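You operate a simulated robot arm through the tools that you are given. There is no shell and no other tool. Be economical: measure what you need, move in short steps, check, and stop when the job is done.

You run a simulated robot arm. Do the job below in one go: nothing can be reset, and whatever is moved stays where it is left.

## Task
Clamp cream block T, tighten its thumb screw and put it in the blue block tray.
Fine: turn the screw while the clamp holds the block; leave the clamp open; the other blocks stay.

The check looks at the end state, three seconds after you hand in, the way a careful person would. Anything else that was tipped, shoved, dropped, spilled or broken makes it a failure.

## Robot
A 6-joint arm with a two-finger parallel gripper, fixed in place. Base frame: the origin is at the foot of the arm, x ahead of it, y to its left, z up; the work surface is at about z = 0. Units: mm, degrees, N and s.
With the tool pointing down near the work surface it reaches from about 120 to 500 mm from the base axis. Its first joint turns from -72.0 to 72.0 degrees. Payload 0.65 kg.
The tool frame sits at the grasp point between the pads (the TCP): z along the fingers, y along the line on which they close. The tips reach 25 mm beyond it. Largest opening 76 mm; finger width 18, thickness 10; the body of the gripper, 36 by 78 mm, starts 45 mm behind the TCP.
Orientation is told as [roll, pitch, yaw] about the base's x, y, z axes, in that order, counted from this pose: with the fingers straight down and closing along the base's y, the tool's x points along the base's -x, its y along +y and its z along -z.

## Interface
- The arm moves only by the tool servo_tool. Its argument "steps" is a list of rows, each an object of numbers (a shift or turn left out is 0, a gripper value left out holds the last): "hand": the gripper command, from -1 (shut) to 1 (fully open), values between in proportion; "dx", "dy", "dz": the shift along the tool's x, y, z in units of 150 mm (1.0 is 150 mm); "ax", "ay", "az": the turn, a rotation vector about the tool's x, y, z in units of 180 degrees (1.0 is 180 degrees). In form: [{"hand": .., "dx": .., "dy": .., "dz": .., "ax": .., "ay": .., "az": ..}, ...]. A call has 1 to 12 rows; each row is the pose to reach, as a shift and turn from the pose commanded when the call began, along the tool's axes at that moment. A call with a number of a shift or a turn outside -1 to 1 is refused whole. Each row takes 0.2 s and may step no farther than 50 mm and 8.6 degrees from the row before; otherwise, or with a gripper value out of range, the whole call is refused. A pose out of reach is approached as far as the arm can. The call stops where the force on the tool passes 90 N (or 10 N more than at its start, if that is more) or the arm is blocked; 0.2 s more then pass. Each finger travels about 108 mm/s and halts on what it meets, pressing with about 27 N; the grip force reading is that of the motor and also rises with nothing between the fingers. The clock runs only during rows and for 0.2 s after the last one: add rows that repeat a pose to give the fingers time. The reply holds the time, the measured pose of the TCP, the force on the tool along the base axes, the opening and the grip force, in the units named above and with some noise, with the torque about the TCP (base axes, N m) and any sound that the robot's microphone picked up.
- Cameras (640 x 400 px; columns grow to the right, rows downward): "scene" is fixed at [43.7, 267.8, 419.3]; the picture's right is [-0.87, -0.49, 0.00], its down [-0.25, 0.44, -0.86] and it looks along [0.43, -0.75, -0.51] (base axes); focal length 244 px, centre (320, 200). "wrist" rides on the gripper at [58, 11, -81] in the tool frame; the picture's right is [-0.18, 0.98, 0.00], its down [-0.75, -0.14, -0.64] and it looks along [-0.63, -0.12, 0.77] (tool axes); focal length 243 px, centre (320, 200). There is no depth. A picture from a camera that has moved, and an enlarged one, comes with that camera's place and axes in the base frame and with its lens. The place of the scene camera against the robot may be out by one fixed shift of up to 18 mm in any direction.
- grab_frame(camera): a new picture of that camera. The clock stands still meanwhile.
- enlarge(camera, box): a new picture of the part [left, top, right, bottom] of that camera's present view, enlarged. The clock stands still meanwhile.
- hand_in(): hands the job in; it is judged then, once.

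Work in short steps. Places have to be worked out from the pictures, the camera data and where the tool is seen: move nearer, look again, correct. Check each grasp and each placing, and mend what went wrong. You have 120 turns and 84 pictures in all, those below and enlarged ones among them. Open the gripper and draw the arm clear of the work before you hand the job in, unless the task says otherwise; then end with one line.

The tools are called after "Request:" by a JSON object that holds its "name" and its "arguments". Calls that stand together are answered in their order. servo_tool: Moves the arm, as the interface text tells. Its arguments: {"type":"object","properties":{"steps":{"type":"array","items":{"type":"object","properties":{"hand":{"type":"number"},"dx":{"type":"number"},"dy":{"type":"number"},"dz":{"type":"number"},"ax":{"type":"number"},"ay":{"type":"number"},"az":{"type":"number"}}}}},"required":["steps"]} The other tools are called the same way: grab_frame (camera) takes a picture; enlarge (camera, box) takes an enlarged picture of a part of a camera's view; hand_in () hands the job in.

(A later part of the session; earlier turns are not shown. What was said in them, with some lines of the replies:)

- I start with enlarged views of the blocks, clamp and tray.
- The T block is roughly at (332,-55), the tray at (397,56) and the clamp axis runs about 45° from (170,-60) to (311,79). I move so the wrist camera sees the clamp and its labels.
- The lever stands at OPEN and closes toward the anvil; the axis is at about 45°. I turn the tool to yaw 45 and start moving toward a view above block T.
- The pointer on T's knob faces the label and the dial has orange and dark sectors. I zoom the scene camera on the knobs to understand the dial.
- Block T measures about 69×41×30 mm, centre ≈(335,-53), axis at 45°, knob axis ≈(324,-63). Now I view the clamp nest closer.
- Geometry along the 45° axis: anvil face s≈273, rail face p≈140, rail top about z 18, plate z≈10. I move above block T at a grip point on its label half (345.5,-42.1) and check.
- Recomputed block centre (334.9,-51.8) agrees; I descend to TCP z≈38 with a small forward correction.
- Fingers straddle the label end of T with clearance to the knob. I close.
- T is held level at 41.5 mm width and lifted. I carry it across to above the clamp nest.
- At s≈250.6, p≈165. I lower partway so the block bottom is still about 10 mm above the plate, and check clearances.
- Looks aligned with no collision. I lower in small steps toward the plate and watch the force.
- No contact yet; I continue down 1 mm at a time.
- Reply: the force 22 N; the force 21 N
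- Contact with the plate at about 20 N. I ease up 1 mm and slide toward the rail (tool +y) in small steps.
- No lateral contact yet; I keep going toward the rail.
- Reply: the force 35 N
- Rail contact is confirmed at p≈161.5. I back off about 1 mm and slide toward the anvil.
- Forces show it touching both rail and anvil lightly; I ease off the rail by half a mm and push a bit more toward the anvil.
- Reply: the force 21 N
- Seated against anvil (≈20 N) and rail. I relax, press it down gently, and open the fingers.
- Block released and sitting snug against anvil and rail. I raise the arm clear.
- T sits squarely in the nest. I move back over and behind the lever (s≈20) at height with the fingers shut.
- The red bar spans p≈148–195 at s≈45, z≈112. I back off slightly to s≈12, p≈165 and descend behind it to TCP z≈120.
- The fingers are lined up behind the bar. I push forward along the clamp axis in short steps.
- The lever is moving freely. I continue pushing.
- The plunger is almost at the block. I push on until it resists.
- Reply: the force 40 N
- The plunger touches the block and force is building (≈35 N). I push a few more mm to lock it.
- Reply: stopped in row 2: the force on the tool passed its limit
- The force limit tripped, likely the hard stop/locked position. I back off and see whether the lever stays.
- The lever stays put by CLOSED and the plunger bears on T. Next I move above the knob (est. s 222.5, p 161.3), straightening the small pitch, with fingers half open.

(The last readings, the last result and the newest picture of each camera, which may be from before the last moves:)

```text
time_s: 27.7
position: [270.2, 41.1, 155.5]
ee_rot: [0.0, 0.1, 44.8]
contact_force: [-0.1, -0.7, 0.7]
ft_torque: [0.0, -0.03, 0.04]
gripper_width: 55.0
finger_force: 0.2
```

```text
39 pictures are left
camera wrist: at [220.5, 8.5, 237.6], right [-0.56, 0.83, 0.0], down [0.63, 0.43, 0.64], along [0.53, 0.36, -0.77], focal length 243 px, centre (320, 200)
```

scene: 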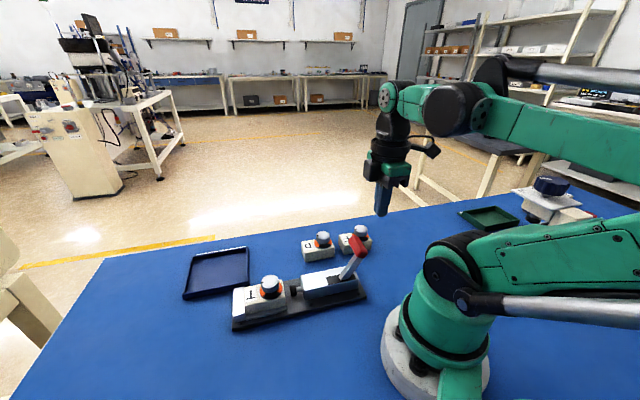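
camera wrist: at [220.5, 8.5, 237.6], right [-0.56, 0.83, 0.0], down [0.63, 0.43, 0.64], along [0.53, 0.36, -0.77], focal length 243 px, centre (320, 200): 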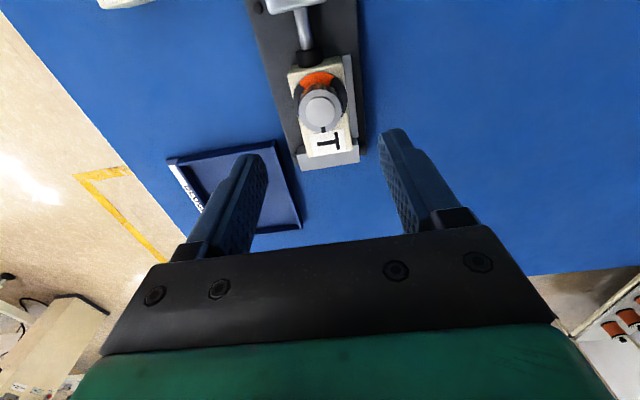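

Request:
{"name": "enlarge", "arguments": {"camera": "wrist", "box": [270, 50, 370, 150]}}

```text
4.00 times, centred on (320, 100) of wrist
camera zoom: at [220.5, 8.5, 237.6], right [-0.56, 0.83, 0.0], down [0.63, 0.43, 0.64], along [0.53, 0.36, -0.77], focal length 970 px, centre (320, 600)
```

zoom: 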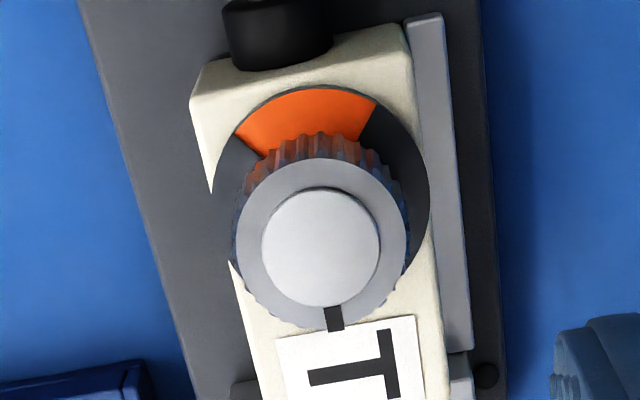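

Knob axis ≈(270.5,42.7), essentially under the TCP. To get a long clockwise sweep I first turn the hand to yaw ~105 above the knob.

Request:
{"name": "servo_tool", "arguments": {"steps": [{"dx": -0.004, "az": -0.042}, {"dx": -0.004, "az": -0.083}, {"dx": -0.004, "az": -0.125}, {"dx": -0.004, "az": -0.167}, {"dx": -0.004, "az": -0.208}, {"dx": -0.004, "az": -0.25}, {"dx": -0.004, "az": -0.292}, {"dx": -0.004, "az": -0.333}, {"dx": -0.004, "az": -0.333}]}}

Request:
{"name": "grab_frame", "arguments": {"camera": "wrist"}}

```text
time_s: 29.7
position: [269.0, 42.1, 156.6]
ee_rot: [0.0, 0.0, 104.9]
contact_force: [-0.6, 0.0, 0.0]
ft_torque: [-0.02, 0.01, -0.02]
gripper_width: 55.1
finger_force: 0.1
```

```text
37 pictures are left
camera wrist: at [274.8, -16.4, 237.5], right [-1.0, -0.07, 0.0], down [-0.06, 0.76, 0.64], along [-0.05, 0.64, -0.77], focal length 243 px, centre (320, 200)
```

wrist: 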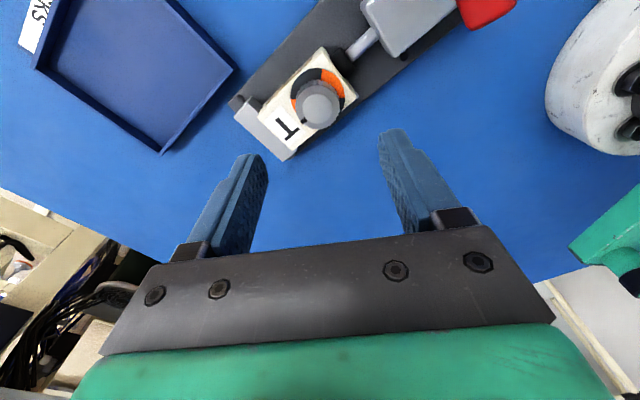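

Yaw 105 reached and the knob is still centred. I descend to TCP z≈75 around the knob.

Request:
{"name": "servo_tool", "arguments": {"steps": [{"dz": 0.2}, {"dz": 0.38}, {"dz": 0.48}, {"dz": 0.54}]}}

Request:
{"name": "enlarge", "arguments": {"camera": "scene", "box": [220, 200, 380, 330]}}

Request:
{"name": "grab_frame", "arguments": {"camera": "wrist"}}

```text
time_s: 30.7
position: [271.3, 43.3, 75.9]
ee_rot: [0.0, 0.1, 104.8]
contact_force: [0.1, -0.2, -0.5]
ft_torque: [-0.02, -0.04, -0.02]
gripper_width: 55.1
finger_force: 0.0
```

```text
3.08 times, centred on (300, 265) of scene
camera zoom: at [43.7, 267.8, 419.3], right [-0.87, -0.49, 0.0], down [-0.25, 0.44, -0.86], along [0.43, -0.75, -0.51], focal length 752 px, centre (382, 0)
```

zoom: 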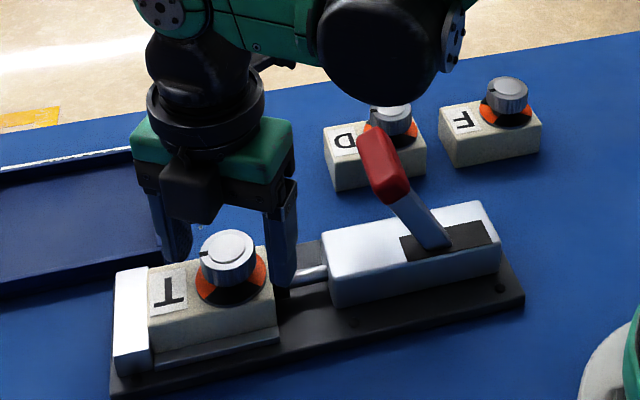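

```text
35 pictures are left
camera wrist: at [275.5, -16.0, 157.4], right [-1.0, -0.07, 0.0], down [-0.06, 0.76, 0.64], along [-0.05, 0.64, -0.77], focal length 243 px, centre (320, 200)
```

wrist: 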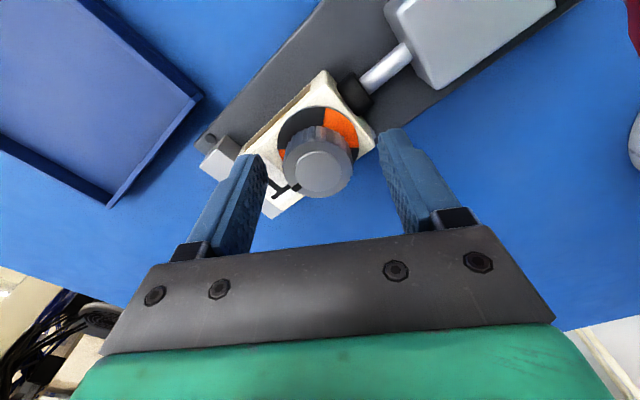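

Combining views, the knob top is z≈66 with its axis at (271.3,43), matching the TCP. I lower 2 mm and close on the knob.

Request:
{"name": "servo_tool", "arguments": {"steps": [{"dz": 0.014}, {"dz": 0.014, "hand": 0}, {"dz": 0.014, "hand": -0.5}, {"dz": 0.014, "hand": -1}, {"dz": 0.014, "hand": -1}]}}

```text
time_s: 31.9
position: [273.3, 41.9, 71.2]
ee_rot: [0.0, 0.0, 104.9]
contact_force: [20.2, 7.1, 4.1]
ft_torque: [0.01, -0.54, -0.13]
gripper_width: 30.8
finger_force: 27.6
```

Grip on the knob is 30.8 mm wide, with a 21 N side load; I shift the hand a mm with it to centre.

Request:
{"name": "servo_tool", "arguments": {"steps": [{"dy": -0.005}, {"dy": -0.01}, {"dy": -0.01}]}}

```text
time_s: 32.7
position: [273.0, 40.9, 72.0]
ee_rot: [0.2, -0.1, 104.8]
contact_force: [6.6, 0.1, 7.9]
ft_torque: [-0.04, -0.07, -0.12]
gripper_width: 30.7
finger_force: 27.2
```

Well centred now. I turn clockwise (az positive) in small steps and watch the torque and sounds.

Request:
{"name": "servo_tool", "arguments": {"steps": [{"dy": -0.003, "az": 0.03}, {"dy": -0.003, "az": 0.06}, {"dy": -0.003, "az": 0.09}, {"dy": -0.003, "az": 0.12}, {"dy": -0.003, "az": 0.15}]}}

```text
time_s: 33.9
position: [273.2, 42.2, 74.2]
ee_rot: [0.0, 0.0, 77.7]
contact_force: [-9.9, -5.0, -12.1]
ft_torque: [-0.14, 0.2, 0.04]
gripper_width: 30.9
finger_force: 26.9
```

Request:
{"name": "enlarge", "arguments": {"camera": "scene", "box": [230, 230, 310, 310]}}

Request:
{"name": "enlarge", "arguments": {"camera": "wrist", "box": [240, 80, 400, 220]}}

```text
5.00 times, centred on (270, 270) of scene
camera zoom: at [43.7, 267.8, 419.3], right [-0.87, -0.49, 0.0], down [-0.25, 0.44, -0.86], along [0.43, -0.75, -0.51], focal length 1222 px, centre (570, -150)
```

zoom: 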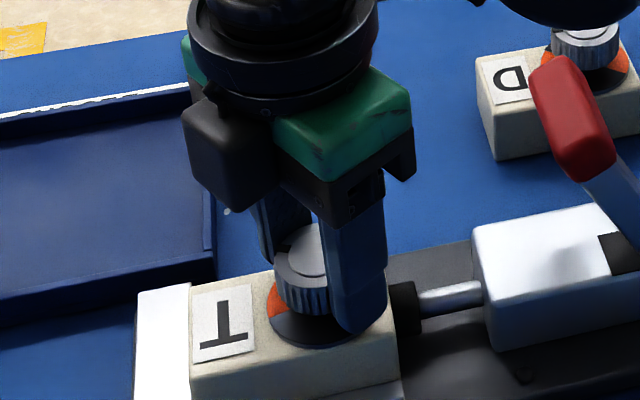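

```text
2.86 times, centred on (320, 150) of wrist
camera zoom: at [249.1, -11.5, 154.9], right [-0.92, 0.39, 0.0], down [0.3, 0.71, 0.64], along [0.25, 0.59, -0.77], focal length 693 px, centre (320, 343)
```

zoom: 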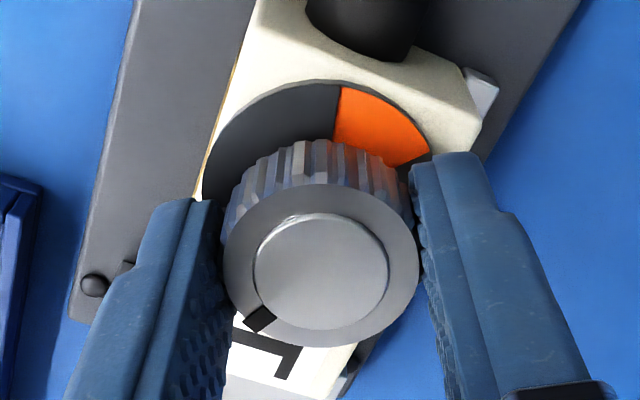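

The pointer has moved about 20° clockwise, so the knob is turning; the tool is pulled down slightly (knob lowering). I keep turning while easing down 0.5 mm.

Request:
{"name": "servo_tool", "arguments": {"steps": [{"az": 0.03, "dz": 0.003}, {"az": 0.06, "dz": 0.003}, {"az": 0.09, "dz": 0.004}, {"az": 0.12, "dz": 0.004}, {"az": 0.15, "dz": 0.004}]}}

Request:
{"name": "servo_tool", "arguments": {"steps": [{"az": 0.03}, {"az": 0.06}, {"az": 0.09}, {"az": 0.12}, {"az": 0.15}]}}

Request:
{"name": "enlarge", "arguments": {"camera": "wrist", "box": [240, 80, 400, 220]}}

```text
time_s: 35.1
position: [272.4, 42.5, 71.7]
ee_rot: [0.1, -0.1, 50.7]
contact_force: [-1.8, 7.9, -14.7]
ft_torque: [0.26, -0.07, 0.02]
gripper_width: 30.7
finger_force: 27.0
```

```text
time_s: 36.3
position: [273.8, 43.3, 71.9]
ee_rot: [0.0, 0.3, 23.6]
contact_force: [-14.7, 0.3, -6.0]
ft_torque: [0.04, 0.58, 0.03]
gripper_width: 30.5
finger_force: 27.2
```

```text
2.86 times, centred on (320, 150) of wrist
camera zoom: at [215.0, 29.9, 154.2], right [-0.23, 0.97, 0.0], down [0.75, 0.17, 0.64], along [0.62, 0.14, -0.77], focal length 693 px, centre (320, 343)
```

zoom: 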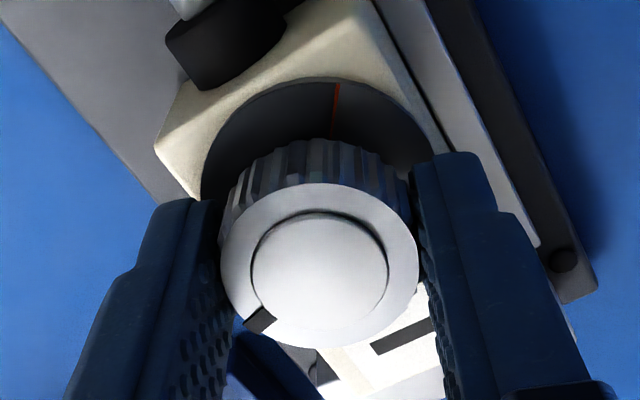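

The orange window is closing as the knob turns: only a sliver remains after 81°. I continue in small steps until it stops.

Request:
{"name": "servo_tool", "arguments": {"steps": [{"az": 0.02, "dy": 0, "dx": 0.007}, {"az": 0.04, "dx": 0.007}, {"az": 0.05, "dx": 0.007}]}}

Request:
{"name": "enlarge", "arguments": {"camera": "wrist", "box": [240, 80, 400, 220]}}

```text
time_s: 37.1
position: [272.9, 40.9, 71.9]
ee_rot: [0.0, -0.1, 14.7]
contact_force: [1.5, 9.5, 18.1]
ft_torque: [0.24, 0.03, 0.0]
gripper_width: 30.4
finger_force: 26.7
```

```text
2.86 times, centred on (320, 150) of wrist
camera zoom: at [213.3, 38.8, 153.6], right [-0.07, 1.0, 0.0], down [0.76, 0.05, 0.64], along [0.64, 0.05, -0.76], focal length 693 px, centre (320, 343)
```

zoom: 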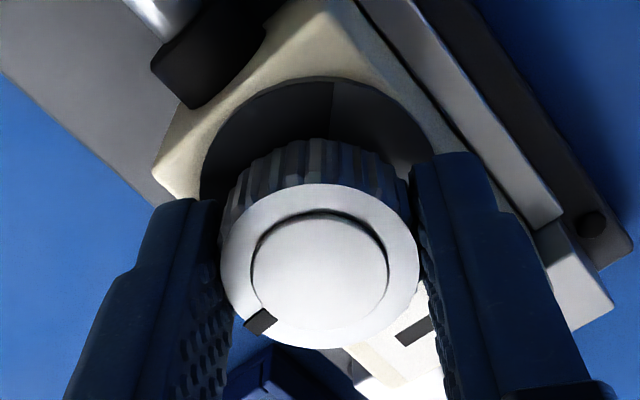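

No orange is visible after 90° of turning. I inspect from the scene camera before deciding whether to turn more.

Request:
{"name": "enlarge", "arguments": {"camera": "scene", "box": [240, 250, 300, 310]}}

```text
6.67 times, centred on (270, 280) of scene
camera zoom: at [43.6, 267.8, 419.4], right [-0.87, -0.49, 0.0], down [-0.25, 0.44, -0.86], along [0.43, -0.75, -0.51], focal length 1630 px, centre (653, -333)
```

zoom: 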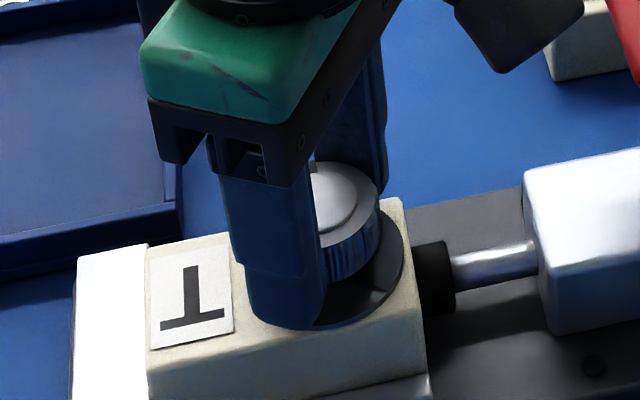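

No orange anywhere. I probe 3° further to feel for an end stop.

Request:
{"name": "servo_tool", "arguments": {"steps": [{"az": 0.008}, {"az": 0.017}, {"az": 0.017}]}}

Request:
{"name": "enlarge", "arguments": {"camera": "wrist", "box": [240, 80, 400, 220]}}

```text
time_s: 37.9
position: [272.7, 41.9, 71.3]
ee_rot: [0.0, 0.0, 11.6]
contact_force: [8.8, 6.3, -10.2]
ft_torque: [0.24, -0.38, 0.0]
gripper_width: 30.6
finger_force: 26.9
```

```text
2.86 times, centred on (320, 150) of wrist
camera zoom: at [213.0, 42.1, 154.0], right [-0.02, 1.0, 0.0], down [0.77, 0.01, 0.64], along [0.64, 0.01, -0.77], focal length 693 px, centre (320, 343)
```

zoom: 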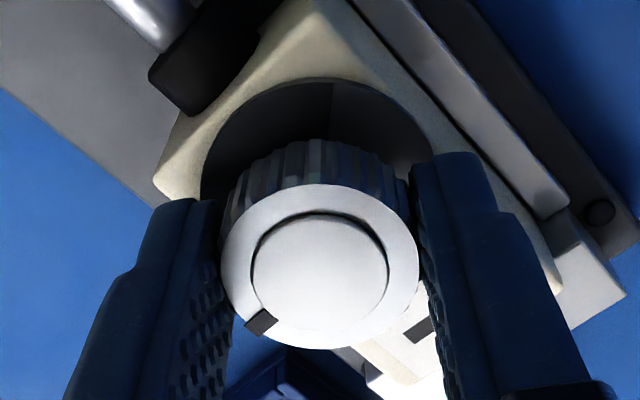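

The knob keeps turning with no stop; pointer is ~86° from its start by the image. I turn 4° more and look again.

Request:
{"name": "servo_tool", "arguments": {"steps": [{"az": 0.011}, {"az": 0.022}, {"az": 0.022}]}}

Request:
{"name": "enlarge", "arguments": {"camera": "wrist", "box": [240, 80, 400, 220]}}

```text
time_s: 38.7
position: [270.9, 42.4, 72.2]
ee_rot: [0.0, 0.2, 7.7]
contact_force: [8.2, 5.0, 3.6]
ft_torque: [0.09, -0.18, 0.15]
gripper_width: 30.6
finger_force: 27.0
```

```text
2.86 times, centred on (320, 150) of wrist
camera zoom: at [212.1, 46.0, 154.5], right [0.05, 1.0, 0.0], down [0.77, -0.04, 0.64], along [0.64, -0.03, -0.77], focal length 693 px, centre (320, 343)
```

zoom: 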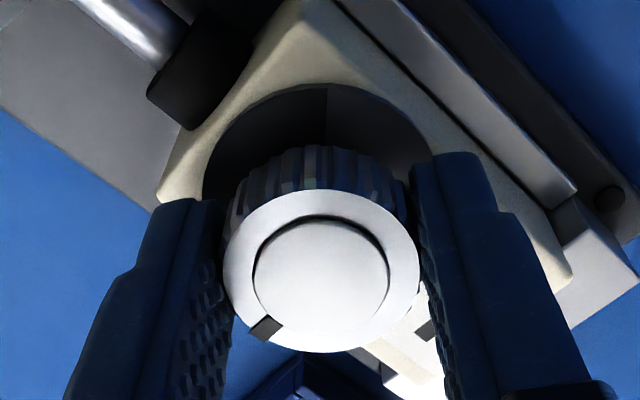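

Torque rose to 0.15 N·m and the knob started to lag the fingers: an end stop. I nudge 3° more to seat it.

Request:
{"name": "servo_tool", "arguments": {"steps": [{"az": 0.011}, {"az": 0.02}, {"az": 0.02}]}}

Request:
{"name": "enlarge", "arguments": {"camera": "wrist", "box": [240, 80, 400, 220]}}

```text
time_s: 39.5
position: [270.5, 42.6, 72.9]
ee_rot: [0.0, 0.2, 4.1]
contact_force: [-7.6, 2.2, 6.2]
ft_torque: [0.13, 0.45, 0.22]
gripper_width: 31.0
finger_force: 26.8
```

```text
2.86 times, centred on (320, 150) of wrist
camera zoom: at [211.9, 49.8, 154.5], right [0.11, 0.99, 0.0], down [0.76, -0.09, 0.64], along [0.64, -0.07, -0.77], focal length 693 px, centre (320, 343)
```

zoom: 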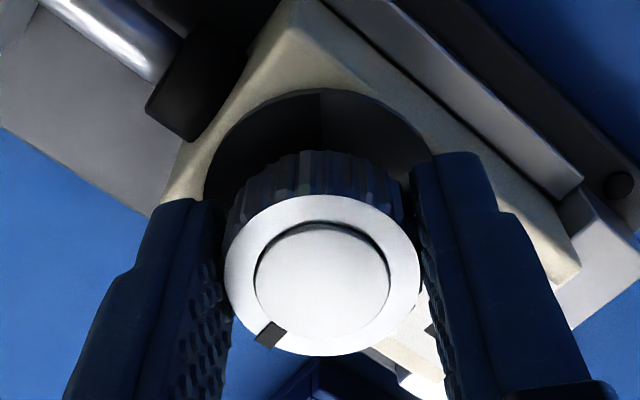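

The fingers now slip at the stop: the screw is tight. I open and rise.

Request:
{"name": "servo_tool", "arguments": {"steps": [{"hand": 0}, {"hand": 0.45}, {"hand": 0.45}, {"dz": -0.2}, {"dz": -0.5}, {"dz": -0.8}]}}

Request:
{"name": "grab_frame", "arguments": {"camera": "wrist"}}

Request:
{"name": "enlarge", "arguments": {"camera": "scene", "box": [220, 210, 380, 330]}}

```text
time_s: 40.9
position: [274.0, 42.6, 192.7]
ee_rot: [0.0, 0.0, 4.2]
contact_force: [0.8, -0.6, 0.0]
ft_torque: [0.02, 0.03, 0.03]
gripper_width: 55.4
finger_force: 0.0
```

```text
26 pictures are left
camera wrist: at [214.7, 49.8, 274.0], right [0.11, 0.99, 0.0], down [0.76, -0.09, 0.64], along [0.64, -0.07, -0.77], focal length 243 px, centre (320, 200)
```

wrist: 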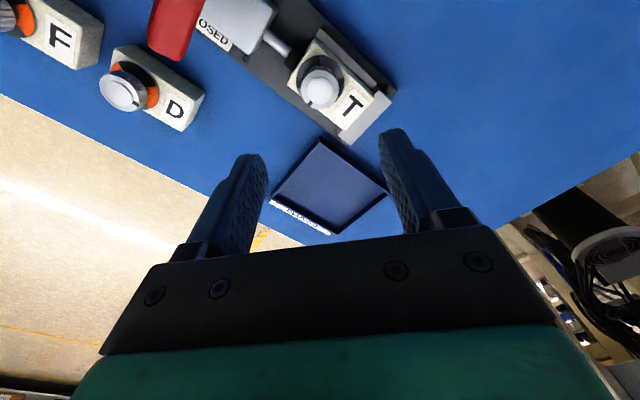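

```text
3.33 times, centred on (300, 270) of scene
camera zoom: at [43.6, 267.8, 419.3], right [-0.87, -0.49, 0.0], down [-0.25, 0.44, -0.86], along [0.43, -0.75, -0.51], focal length 815 px, centre (387, -33)
```

zoom: 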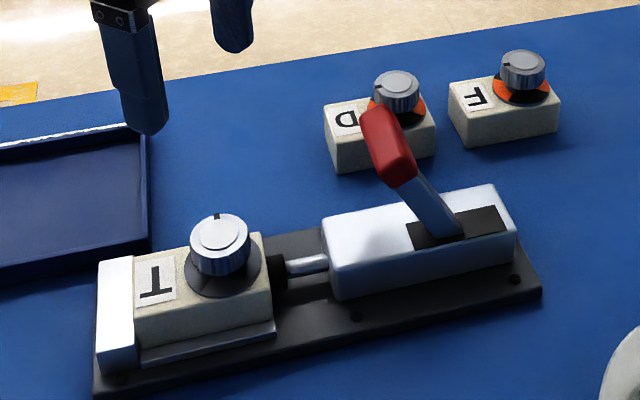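

Screw tight: pointer perpendicular and no orange. Now I shut the fingers, return to yaw 45 and go to the front side of the lever (s≈175) at height.

Request:
{"name": "servo_tool", "arguments": {"steps": [{"dx": 0.04, "dy": -0.04, "az": -0.038, "hand": -1}, {"dx": 0.08, "dy": -0.08, "az": -0.076}, {"dx": 0.12, "dy": -0.12, "az": -0.113}, {"dx": 0.16, "dy": -0.16, "az": -0.151}, {"dx": 0.2, "dy": -0.2, "az": -0.189}, {"dx": 0.23, "dy": -0.224, "az": -0.227}, {"dx": 0.23, "dy": -0.224, "az": -0.227}]}}

Request:
{"name": "grab_frame", "arguments": {"camera": "wrist"}}

```text
time_s: 42.5
position: [239.2, 5.5, 193.4]
ee_rot: [0.0, 0.0, 45.0]
contact_force: [0.3, -0.1, 0.0]
ft_torque: [0.02, 0.0, 0.03]
gripper_width: 0.0
finger_force: 23.8
```

```text
24 pictures are left
camera wrist: at [190.1, -25.9, 275.4], right [-0.57, 0.82, 0.0], down [0.63, 0.43, 0.64], along [0.53, 0.36, -0.77], focal length 243 px, centre (320, 200)
```

wrist: 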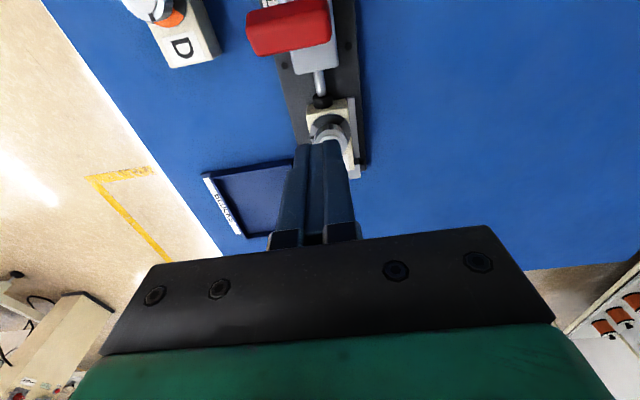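

Bar front is at s≈138; fingers at s≈173 are clear of it and of the knob. I descend to TCP z≈118.

Request:
{"name": "servo_tool", "arguments": {"steps": [{"dz": 0.2}, {"dz": 0.4}, {"dz": 0.5}, {"dz": 0.5}]}}

Request:
{"name": "enlarge", "arguments": {"camera": "scene", "box": [220, 180, 380, 320]}}

```text
time_s: 43.5
position: [241.3, 4.0, 117.3]
ee_rot: [0.1, 0.0, 45.0]
contact_force: [0.0, 0.2, 0.1]
ft_torque: [-0.02, 0.0, 0.0]
gripper_width: 0.2
finger_force: 23.3
```

```text
2.86 times, centred on (300, 250) of scene
camera zoom: at [43.6, 267.8, 419.3], right [-0.87, -0.49, 0.0], down [-0.25, 0.44, -0.86], along [0.43, -0.75, -0.51], focal length 698 px, centre (377, 57)
```

zoom: 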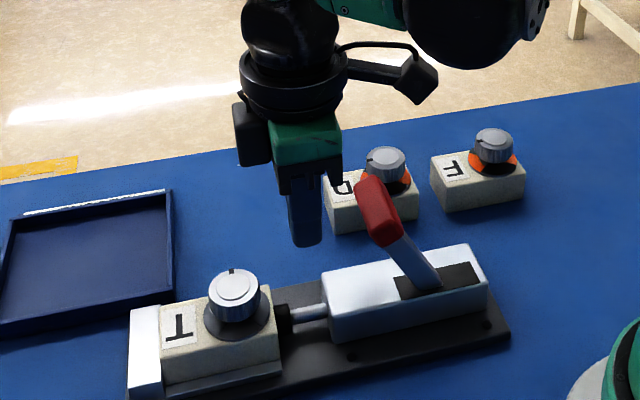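

I push the lever back toward OPEN in steps.

Request:
{"name": "servo_tool", "arguments": {"steps": [{"dx": 0.06}, {"dx": 0.12}, {"dx": 0.18}, {"dx": 0.22}, {"dx": 0.26}, {"dx": 0.3}, {"dx": 0.34}]}}

Request:
{"name": "enlarge", "arguments": {"camera": "scene", "box": [220, 180, 380, 320]}}

```text
time_s: 45.1
position: [203.6, -29.8, 116.9]
ee_rot: [0.1, 0.1, 44.9]
contact_force: [0.2, 0.3, 1.1]
ft_torque: [0.03, 0.0, 0.0]
gripper_width: 0.0
finger_force: 23.6
```

```text
2.86 times, centred on (300, 250) of scene
camera zoom: at [43.7, 267.8, 419.3], right [-0.87, -0.49, 0.0], down [-0.25, 0.44, -0.86], along [0.43, -0.75, -0.51], focal length 698 px, centre (377, 57)
```

zoom: 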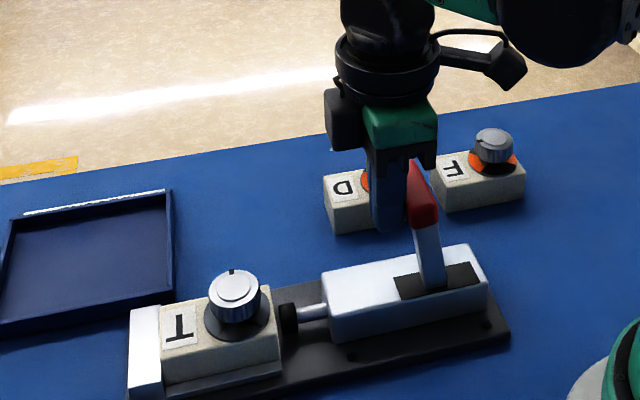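

The lever is nearly upright and the plunger is retracting. I continue.

Request:
{"name": "servo_tool", "arguments": {"steps": [{"dx": 0.06}, {"dx": 0.12}, {"dx": 0.18}, {"dx": 0.24}, {"dx": 0.28}]}}

Request:
{"name": "enlarge", "arguments": {"camera": "scene", "box": [220, 180, 400, 320]}}

```text
time_s: 46.3
position: [173.4, -59.2, 116.8]
ee_rot: [0.0, 0.0, 45.0]
contact_force: [-0.3, 0.2, 0.3]
ft_torque: [0.0, -0.02, 0.0]
gripper_width: 0.0
finger_force: 23.4
```

```text
2.86 times, centred on (310, 250) of scene
camera zoom: at [43.7, 267.8, 419.3], right [-0.87, -0.49, 0.0], down [-0.25, 0.44, -0.86], along [0.43, -0.75, -0.51], focal length 698 px, centre (349, 57)
```

zoom: 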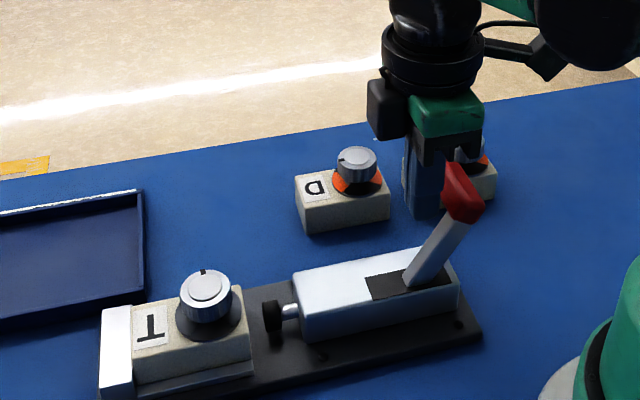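

Nearly at OPEN; I push gently to its stop.

Request:
{"name": "servo_tool", "arguments": {"steps": [{"dx": 0.02}, {"dx": 0.04}, {"dx": 0.06}, {"dx": 0.07}]}}

```text
time_s: 47.3
position: [167.9, -64.5, 118.3]
ee_rot: [0.0, -0.8, 45.3]
contact_force: [44.2, 36.0, 12.5]
ft_torque: [0.89, -0.98, 0.08]
gripper_width: 0.2
finger_force: 23.7
```

The OPEN stop is reached (57 N). I back off and rise.

Request:
{"name": "servo_tool", "arguments": {"steps": [{"dx": -0.1}, {"dx": -0.2, "dz": -0.15}, {"dx": -0.4, "dz": -0.4}, {"dx": -0.7, "dz": -0.5}, {"dx": -0.95, "dz": -0.5, "hand": 0.8}]}}

Request:
{"name": "enlarge", "arguments": {"camera": "scene", "box": [220, 210, 400, 330]}}

```text
time_s: 48.5
position: [270.2, 32.8, 192.4]
ee_rot: [0.0, 0.0, 44.9]
contact_force: [0.2, 0.5, 0.5]
ft_torque: [-0.03, 0.0, 0.0]
gripper_width: 68.6
finger_force: 0.2
```

```text
3.33 times, centred on (310, 270) of scene
camera zoom: at [43.6, 267.8, 419.3], right [-0.87, -0.49, 0.0], down [-0.25, 0.44, -0.86], along [0.43, -0.75, -0.51], focal length 815 px, centre (353, -33)
```

zoom: 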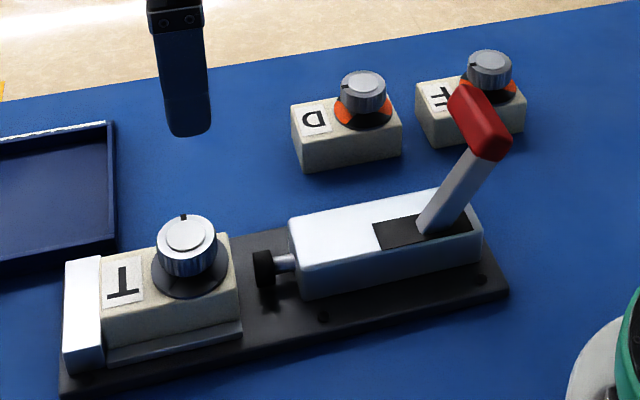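

Clamp is open. I go over the label end of T and descend partly for a check.

Request:
{"name": "servo_tool", "arguments": {"steps": [{"dx": -0.2, "dy": 0.043}, {"dx": -0.273, "dy": 0.043}, {"dx": -0.273, "dy": 0.043, "dz": 0.25}, {"dx": -0.273, "dy": 0.043, "dz": 0.5}, {"dx": -0.273, "dy": 0.043, "dz": 0.72}, {"dx": -0.273, "dy": 0.043, "dz": 0.72}]}}

Request:
{"name": "grab_frame", "arguments": {"camera": "wrist"}}

```text
time_s: 49.9
position: [291.0, 64.6, 85.2]
ee_rot: [-0.1, 0.0, 45.0]
contact_force: [-1.2, 0.2, 0.3]
ft_torque: [0.02, 0.02, 0.0]
gripper_width: 68.6
finger_force: 0.1
```

```text
19 pictures are left
camera wrist: at [241.9, 32.6, 167.5], right [-0.57, 0.82, 0.0], down [0.63, 0.43, 0.64], along [0.53, 0.36, -0.77], focal length 243 px, centre (320, 200)
```

wrist: 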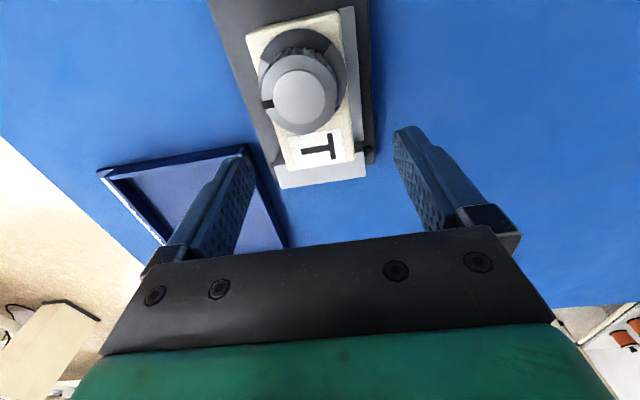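

Slightly short in s; I correct 4 mm forward, descend to z≈49 and grip.

Request:
{"name": "servo_tool", "arguments": {"steps": [{"dx": -0.027, "dz": 0.1}, {"dx": -0.027, "dz": 0.2}, {"dx": -0.027, "dz": 0.24}, {"dx": -0.027, "dz": 0.24, "hand": 0.3}, {"dx": -0.027, "dz": 0.24, "hand": -0.5}, {"dx": -0.027, "dz": 0.24, "hand": -1}, {"dx": -0.027, "dz": 0.24, "hand": -1}]}}

```text
time_s: 51.5
position: [296.1, 68.4, 49.3]
ee_rot: [-0.7, 0.0, 44.9]
contact_force: [40.9, -34.8, 18.2]
ft_torque: [-0.95, -0.92, 0.1]
gripper_width: 41.6
finger_force: 26.8
```

The grip pulls against the rail (~54 N), so I shift the hand about 1.5 mm away from the rail.

Request:
{"name": "servo_tool", "arguments": {"steps": [{"dy": -0.005}, {"dy": -0.01}, {"dy": -0.015}, {"dy": -0.015}]}}

```text
time_s: 52.5
position: [297.1, 67.5, 47.9]
ee_rot: [-0.3, 0.2, 45.0]
contact_force: [21.1, -26.7, 12.3]
ft_torque: [-0.41, -0.74, -0.03]
gripper_width: 41.3
finger_force: 27.4
```

Request:
{"name": "servo_tool", "arguments": {"steps": [{"dy": -0.005}, {"dy": -0.012}, {"dy": -0.018}, {"dy": -0.018}]}}

```text
time_s: 53.5
position: [296.8, 65.5, 48.3]
ee_rot: [0.1, 0.1, 45.1]
contact_force: [-6.5, -3.5, -1.2]
ft_torque: [-0.07, 0.23, -0.02]
gripper_width: 41.8
finger_force: 27.2
```

Relieved. I ease off the anvil and lift the block.

Request:
{"name": "servo_tool", "arguments": {"steps": [{"dx": 0.01, "dy": -0.005}, {"dx": 0.02, "dy": -0.01}, {"dx": 0.02, "dy": -0.01, "dz": -0.06}, {"dx": 0.02, "dy": -0.01, "dz": -0.2}, {"dx": 0.02, "dy": -0.01, "dz": -0.4}]}}

Request:
{"name": "grab_frame", "arguments": {"camera": "wrist"}}

Request:
{"name": "enlarge", "arguments": {"camera": "scene", "box": [170, 180, 390, 340]}}

```text
time_s: 54.7
position: [296.5, 63.9, 108.6]
ee_rot: [0.0, -0.1, 45.0]
contact_force: [-0.2, 0.5, -2.0]
ft_torque: [0.01, -0.04, 0.01]
gripper_width: 41.7
finger_force: 26.9
```

```text
18 pictures are left
camera wrist: at [247.4, 31.2, 190.0], right [-0.57, 0.82, 0.0], down [0.63, 0.43, 0.64], along [0.53, 0.36, -0.77], focal length 243 px, centre (320, 200)
```

wrist: 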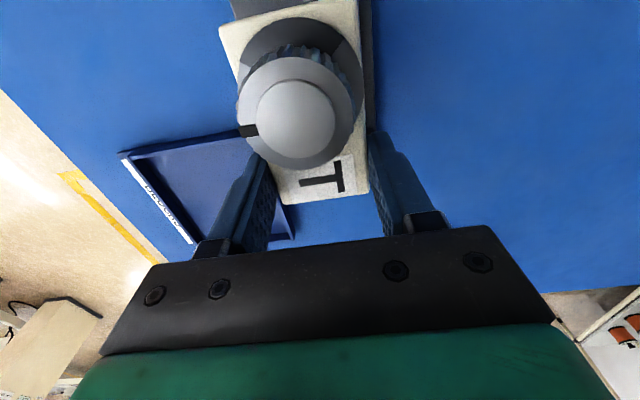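

```text
2.50 times, centred on (280, 260) of scene
camera zoom: at [43.6, 267.8, 419.3], right [-0.87, -0.49, 0.0], down [-0.25, 0.44, -0.86], along [0.43, -0.75, -0.51], focal length 611 px, centre (420, 50)
```

zoom: 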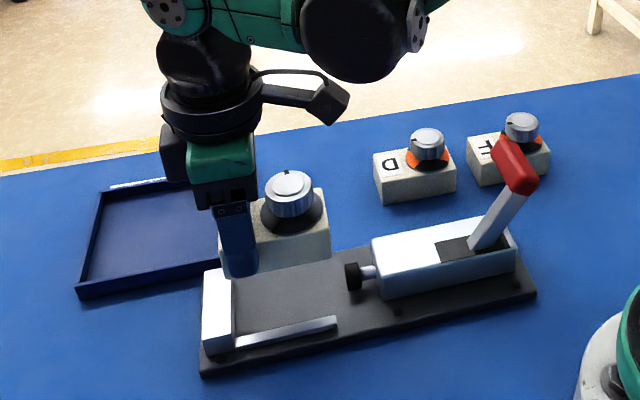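

T is held level with the screw tight. Tray spans s≈260–385, p≈217–333; I carry T over to TCP s≈338, p≈272.

Request:
{"name": "servo_tool", "arguments": {"steps": [{"dx": -0.1, "dy": -0.13}, {"dx": -0.24, "dy": -0.31}, {"dx": -0.38, "dy": -0.49}, {"dx": -0.5, "dy": -0.64}, {"dx": -0.555, "dy": -0.717}, {"dx": -0.555, "dy": -0.717, "dz": 0.2}, {"dx": -0.555, "dy": -0.717, "dz": 0.2}]}}

Request:
{"name": "grab_frame", "arguments": {"camera": "wrist"}}

Request:
{"name": "enlarge", "arguments": {"camera": "scene", "box": [160, 200, 300, 320]}}

```text
time_s: 56.3
position: [431.9, 44.0, 75.2]
ee_rot: [0.0, 0.1, 45.0]
contact_force: [-0.1, -0.1, -2.4]
ft_torque: [0.0, -0.01, 0.05]
gripper_width: 41.4
finger_force: 26.5
```

```text
16 pictures are left
camera wrist: at [382.1, 11.1, 157.3], right [-0.56, 0.83, 0.0], down [0.63, 0.43, 0.64], along [0.53, 0.36, -0.77], focal length 243 px, centre (320, 200)
```

wrist: 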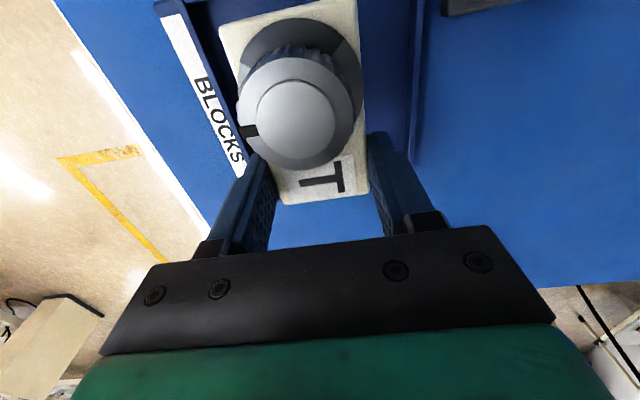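

```text
3.33 times, centred on (230, 260) of scene
camera zoom: at [43.7, 267.8, 419.3], right [-0.87, -0.49, 0.0], down [-0.25, 0.44, -0.86], along [0.43, -0.75, -0.51], focal length 815 px, centre (620, 0)
```

zoom: 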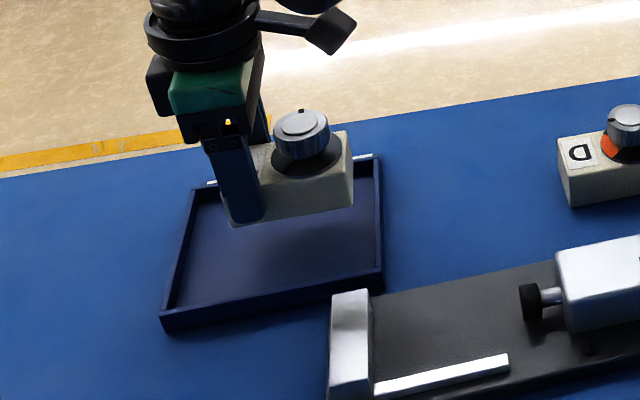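

T is centred over the tray (p≈274, walls at 220/329). I lower it.

Request:
{"name": "servo_tool", "arguments": {"steps": [{"dz": 0.08}, {"dz": 0.15}, {"dz": 0.2}, {"dz": 0.2}]}}

Request:
{"name": "servo_tool", "arguments": {"steps": [{"dz": 0.01}, {"dz": 0.017}]}}

```text
time_s: 57.3
position: [430.6, 46.9, 48.1]
ee_rot: [-0.1, 0.0, 45.1]
contact_force: [0.6, -1.0, -2.0]
ft_torque: [0.01, -0.01, -0.02]
gripper_width: 41.5
finger_force: 27.3
```

```text
time_s: 57.9
position: [432.2, 47.5, 45.2]
ee_rot: [0.1, -0.1, 45.0]
contact_force: [-0.2, 0.2, -1.7]
ft_torque: [0.05, 0.0, -0.03]
gripper_width: 41.3
finger_force: 27.3
```

No contact yet; I go on in small steps.

Request:
{"name": "servo_tool", "arguments": {"steps": [{"dz": 0.008}, {"dz": 0.014}]}}

Request:
{"name": "servo_tool", "arguments": {"steps": [{"dz": 0.007}, {"dz": 0.01}]}}

```text
time_s: 58.5
position: [431.9, 47.4, 42.0]
ee_rot: [0.1, 0.1, 45.0]
contact_force: [-0.6, -0.5, -2.5]
ft_torque: [0.02, -0.02, 0.02]
gripper_width: 41.5
finger_force: 26.9
```

```text
time_s: 59.1
position: [431.8, 47.1, 42.0]
ee_rot: [0.0, 0.0, 45.0]
contact_force: [5.1, 1.2, 13.0]
ft_torque: [-0.36, 0.4, 0.11]
gripper_width: 41.6
finger_force: 26.5
```

Contact with the tray floor (13 N up). I open gently and rise.

Request:
{"name": "servo_tool", "arguments": {"steps": [{"hand": 0.3}, {"hand": 0.6}, {"hand": 0.6}, {"dz": -0.1}, {"dz": -0.35}, {"dz": -0.65}, {"dz": -0.95}]}}

Request:
{"name": "servo_tool", "arguments": {"steps": [{"dx": 0.3, "dz": -0.2}, {"dx": 0.5, "dz": -0.4}, {"dx": 0.6, "dz": -0.5}]}}

Request:
{"name": "enlarge", "arguments": {"camera": "scene", "box": [170, 210, 390, 347]}}

Request:
{"name": "grab_frame", "arguments": {"camera": "wrist"}}

```text
time_s: 60.7
position: [428.3, 46.2, 185.0]
ee_rot: [0.1, -0.1, 45.0]
contact_force: [0.3, 0.1, 0.8]
ft_torque: [-0.03, -0.01, 0.0]
gripper_width: 60.6
finger_force: 0.1
```

```text
refused: row 1 steps farther than a row can; nothing moved
```

```text
2.91 times, centred on (280, 278) of scene
camera zoom: at [43.6, 267.8, 419.3], right [-0.87, -0.49, 0.0], down [-0.25, 0.44, -0.86], along [0.43, -0.75, -0.51], focal length 711 px, centre (436, -28)
```

zoom: 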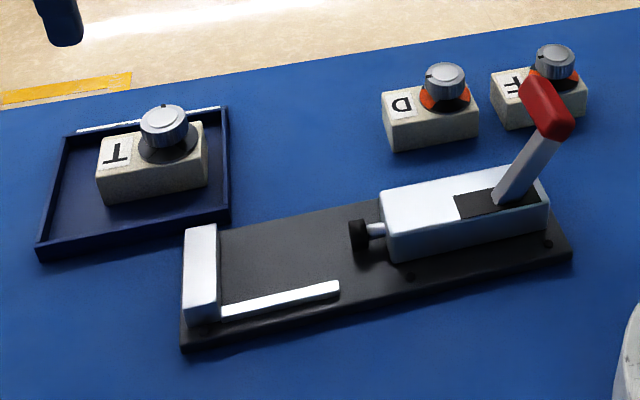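

```text
13 pictures are left
camera wrist: at [379.5, 13.6, 267.5], right [-0.57, 0.82, 0.0], down [0.63, 0.43, 0.64], along [0.53, 0.36, -0.77], focal length 243 px, centre (320, 200)
```

wrist: 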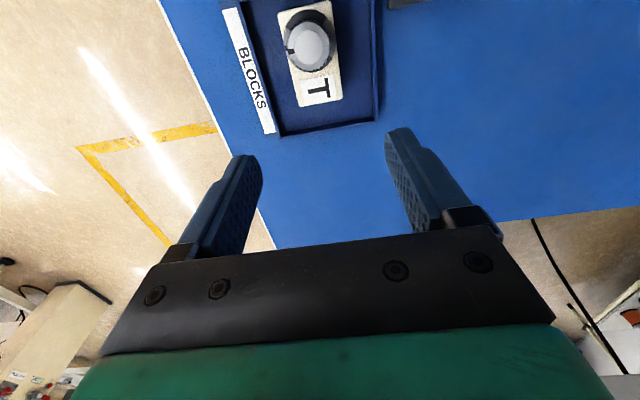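

T sits flat in the tray, clamp is open, others untouched. I draw the arm farther away and fully open the gripper.

Request:
{"name": "servo_tool", "arguments": {"steps": [{"dz": -0.25, "hand": 1}, {"dz": -0.5}, {"dx": 0.25, "dz": -0.6}, {"dx": 0.5, "dz": -0.6}, {"dx": 0.5, "dz": -0.6}]}}

Request:
{"name": "grab_frame", "arguments": {"camera": "scene"}}

```text
time_s: 61.9
position: [378.0, -7.1, 275.5]
ee_rot: [0.0, 0.0, 45.0]
contact_force: [0.7, 0.1, -0.5]
ft_torque: [0.02, 0.02, 0.01]
gripper_width: 75.8
finger_force: 0.1
```

```text
12 pictures are left
```

scene: 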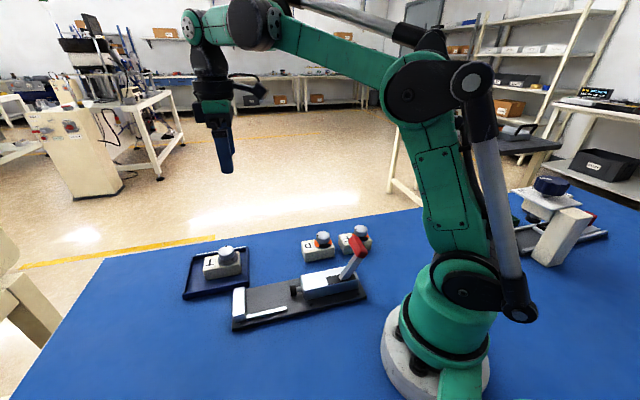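

Everything is in place and the arm is clear, so I hand in.

Request:
{"name": "hand_in", "arguments": {}}

```text
The job is handed in.
```

Block T was clamped, its screw turned to the stop while the clamp held it, and it now sits in the blue tray; the clamp is open and the other blocks were not moved.
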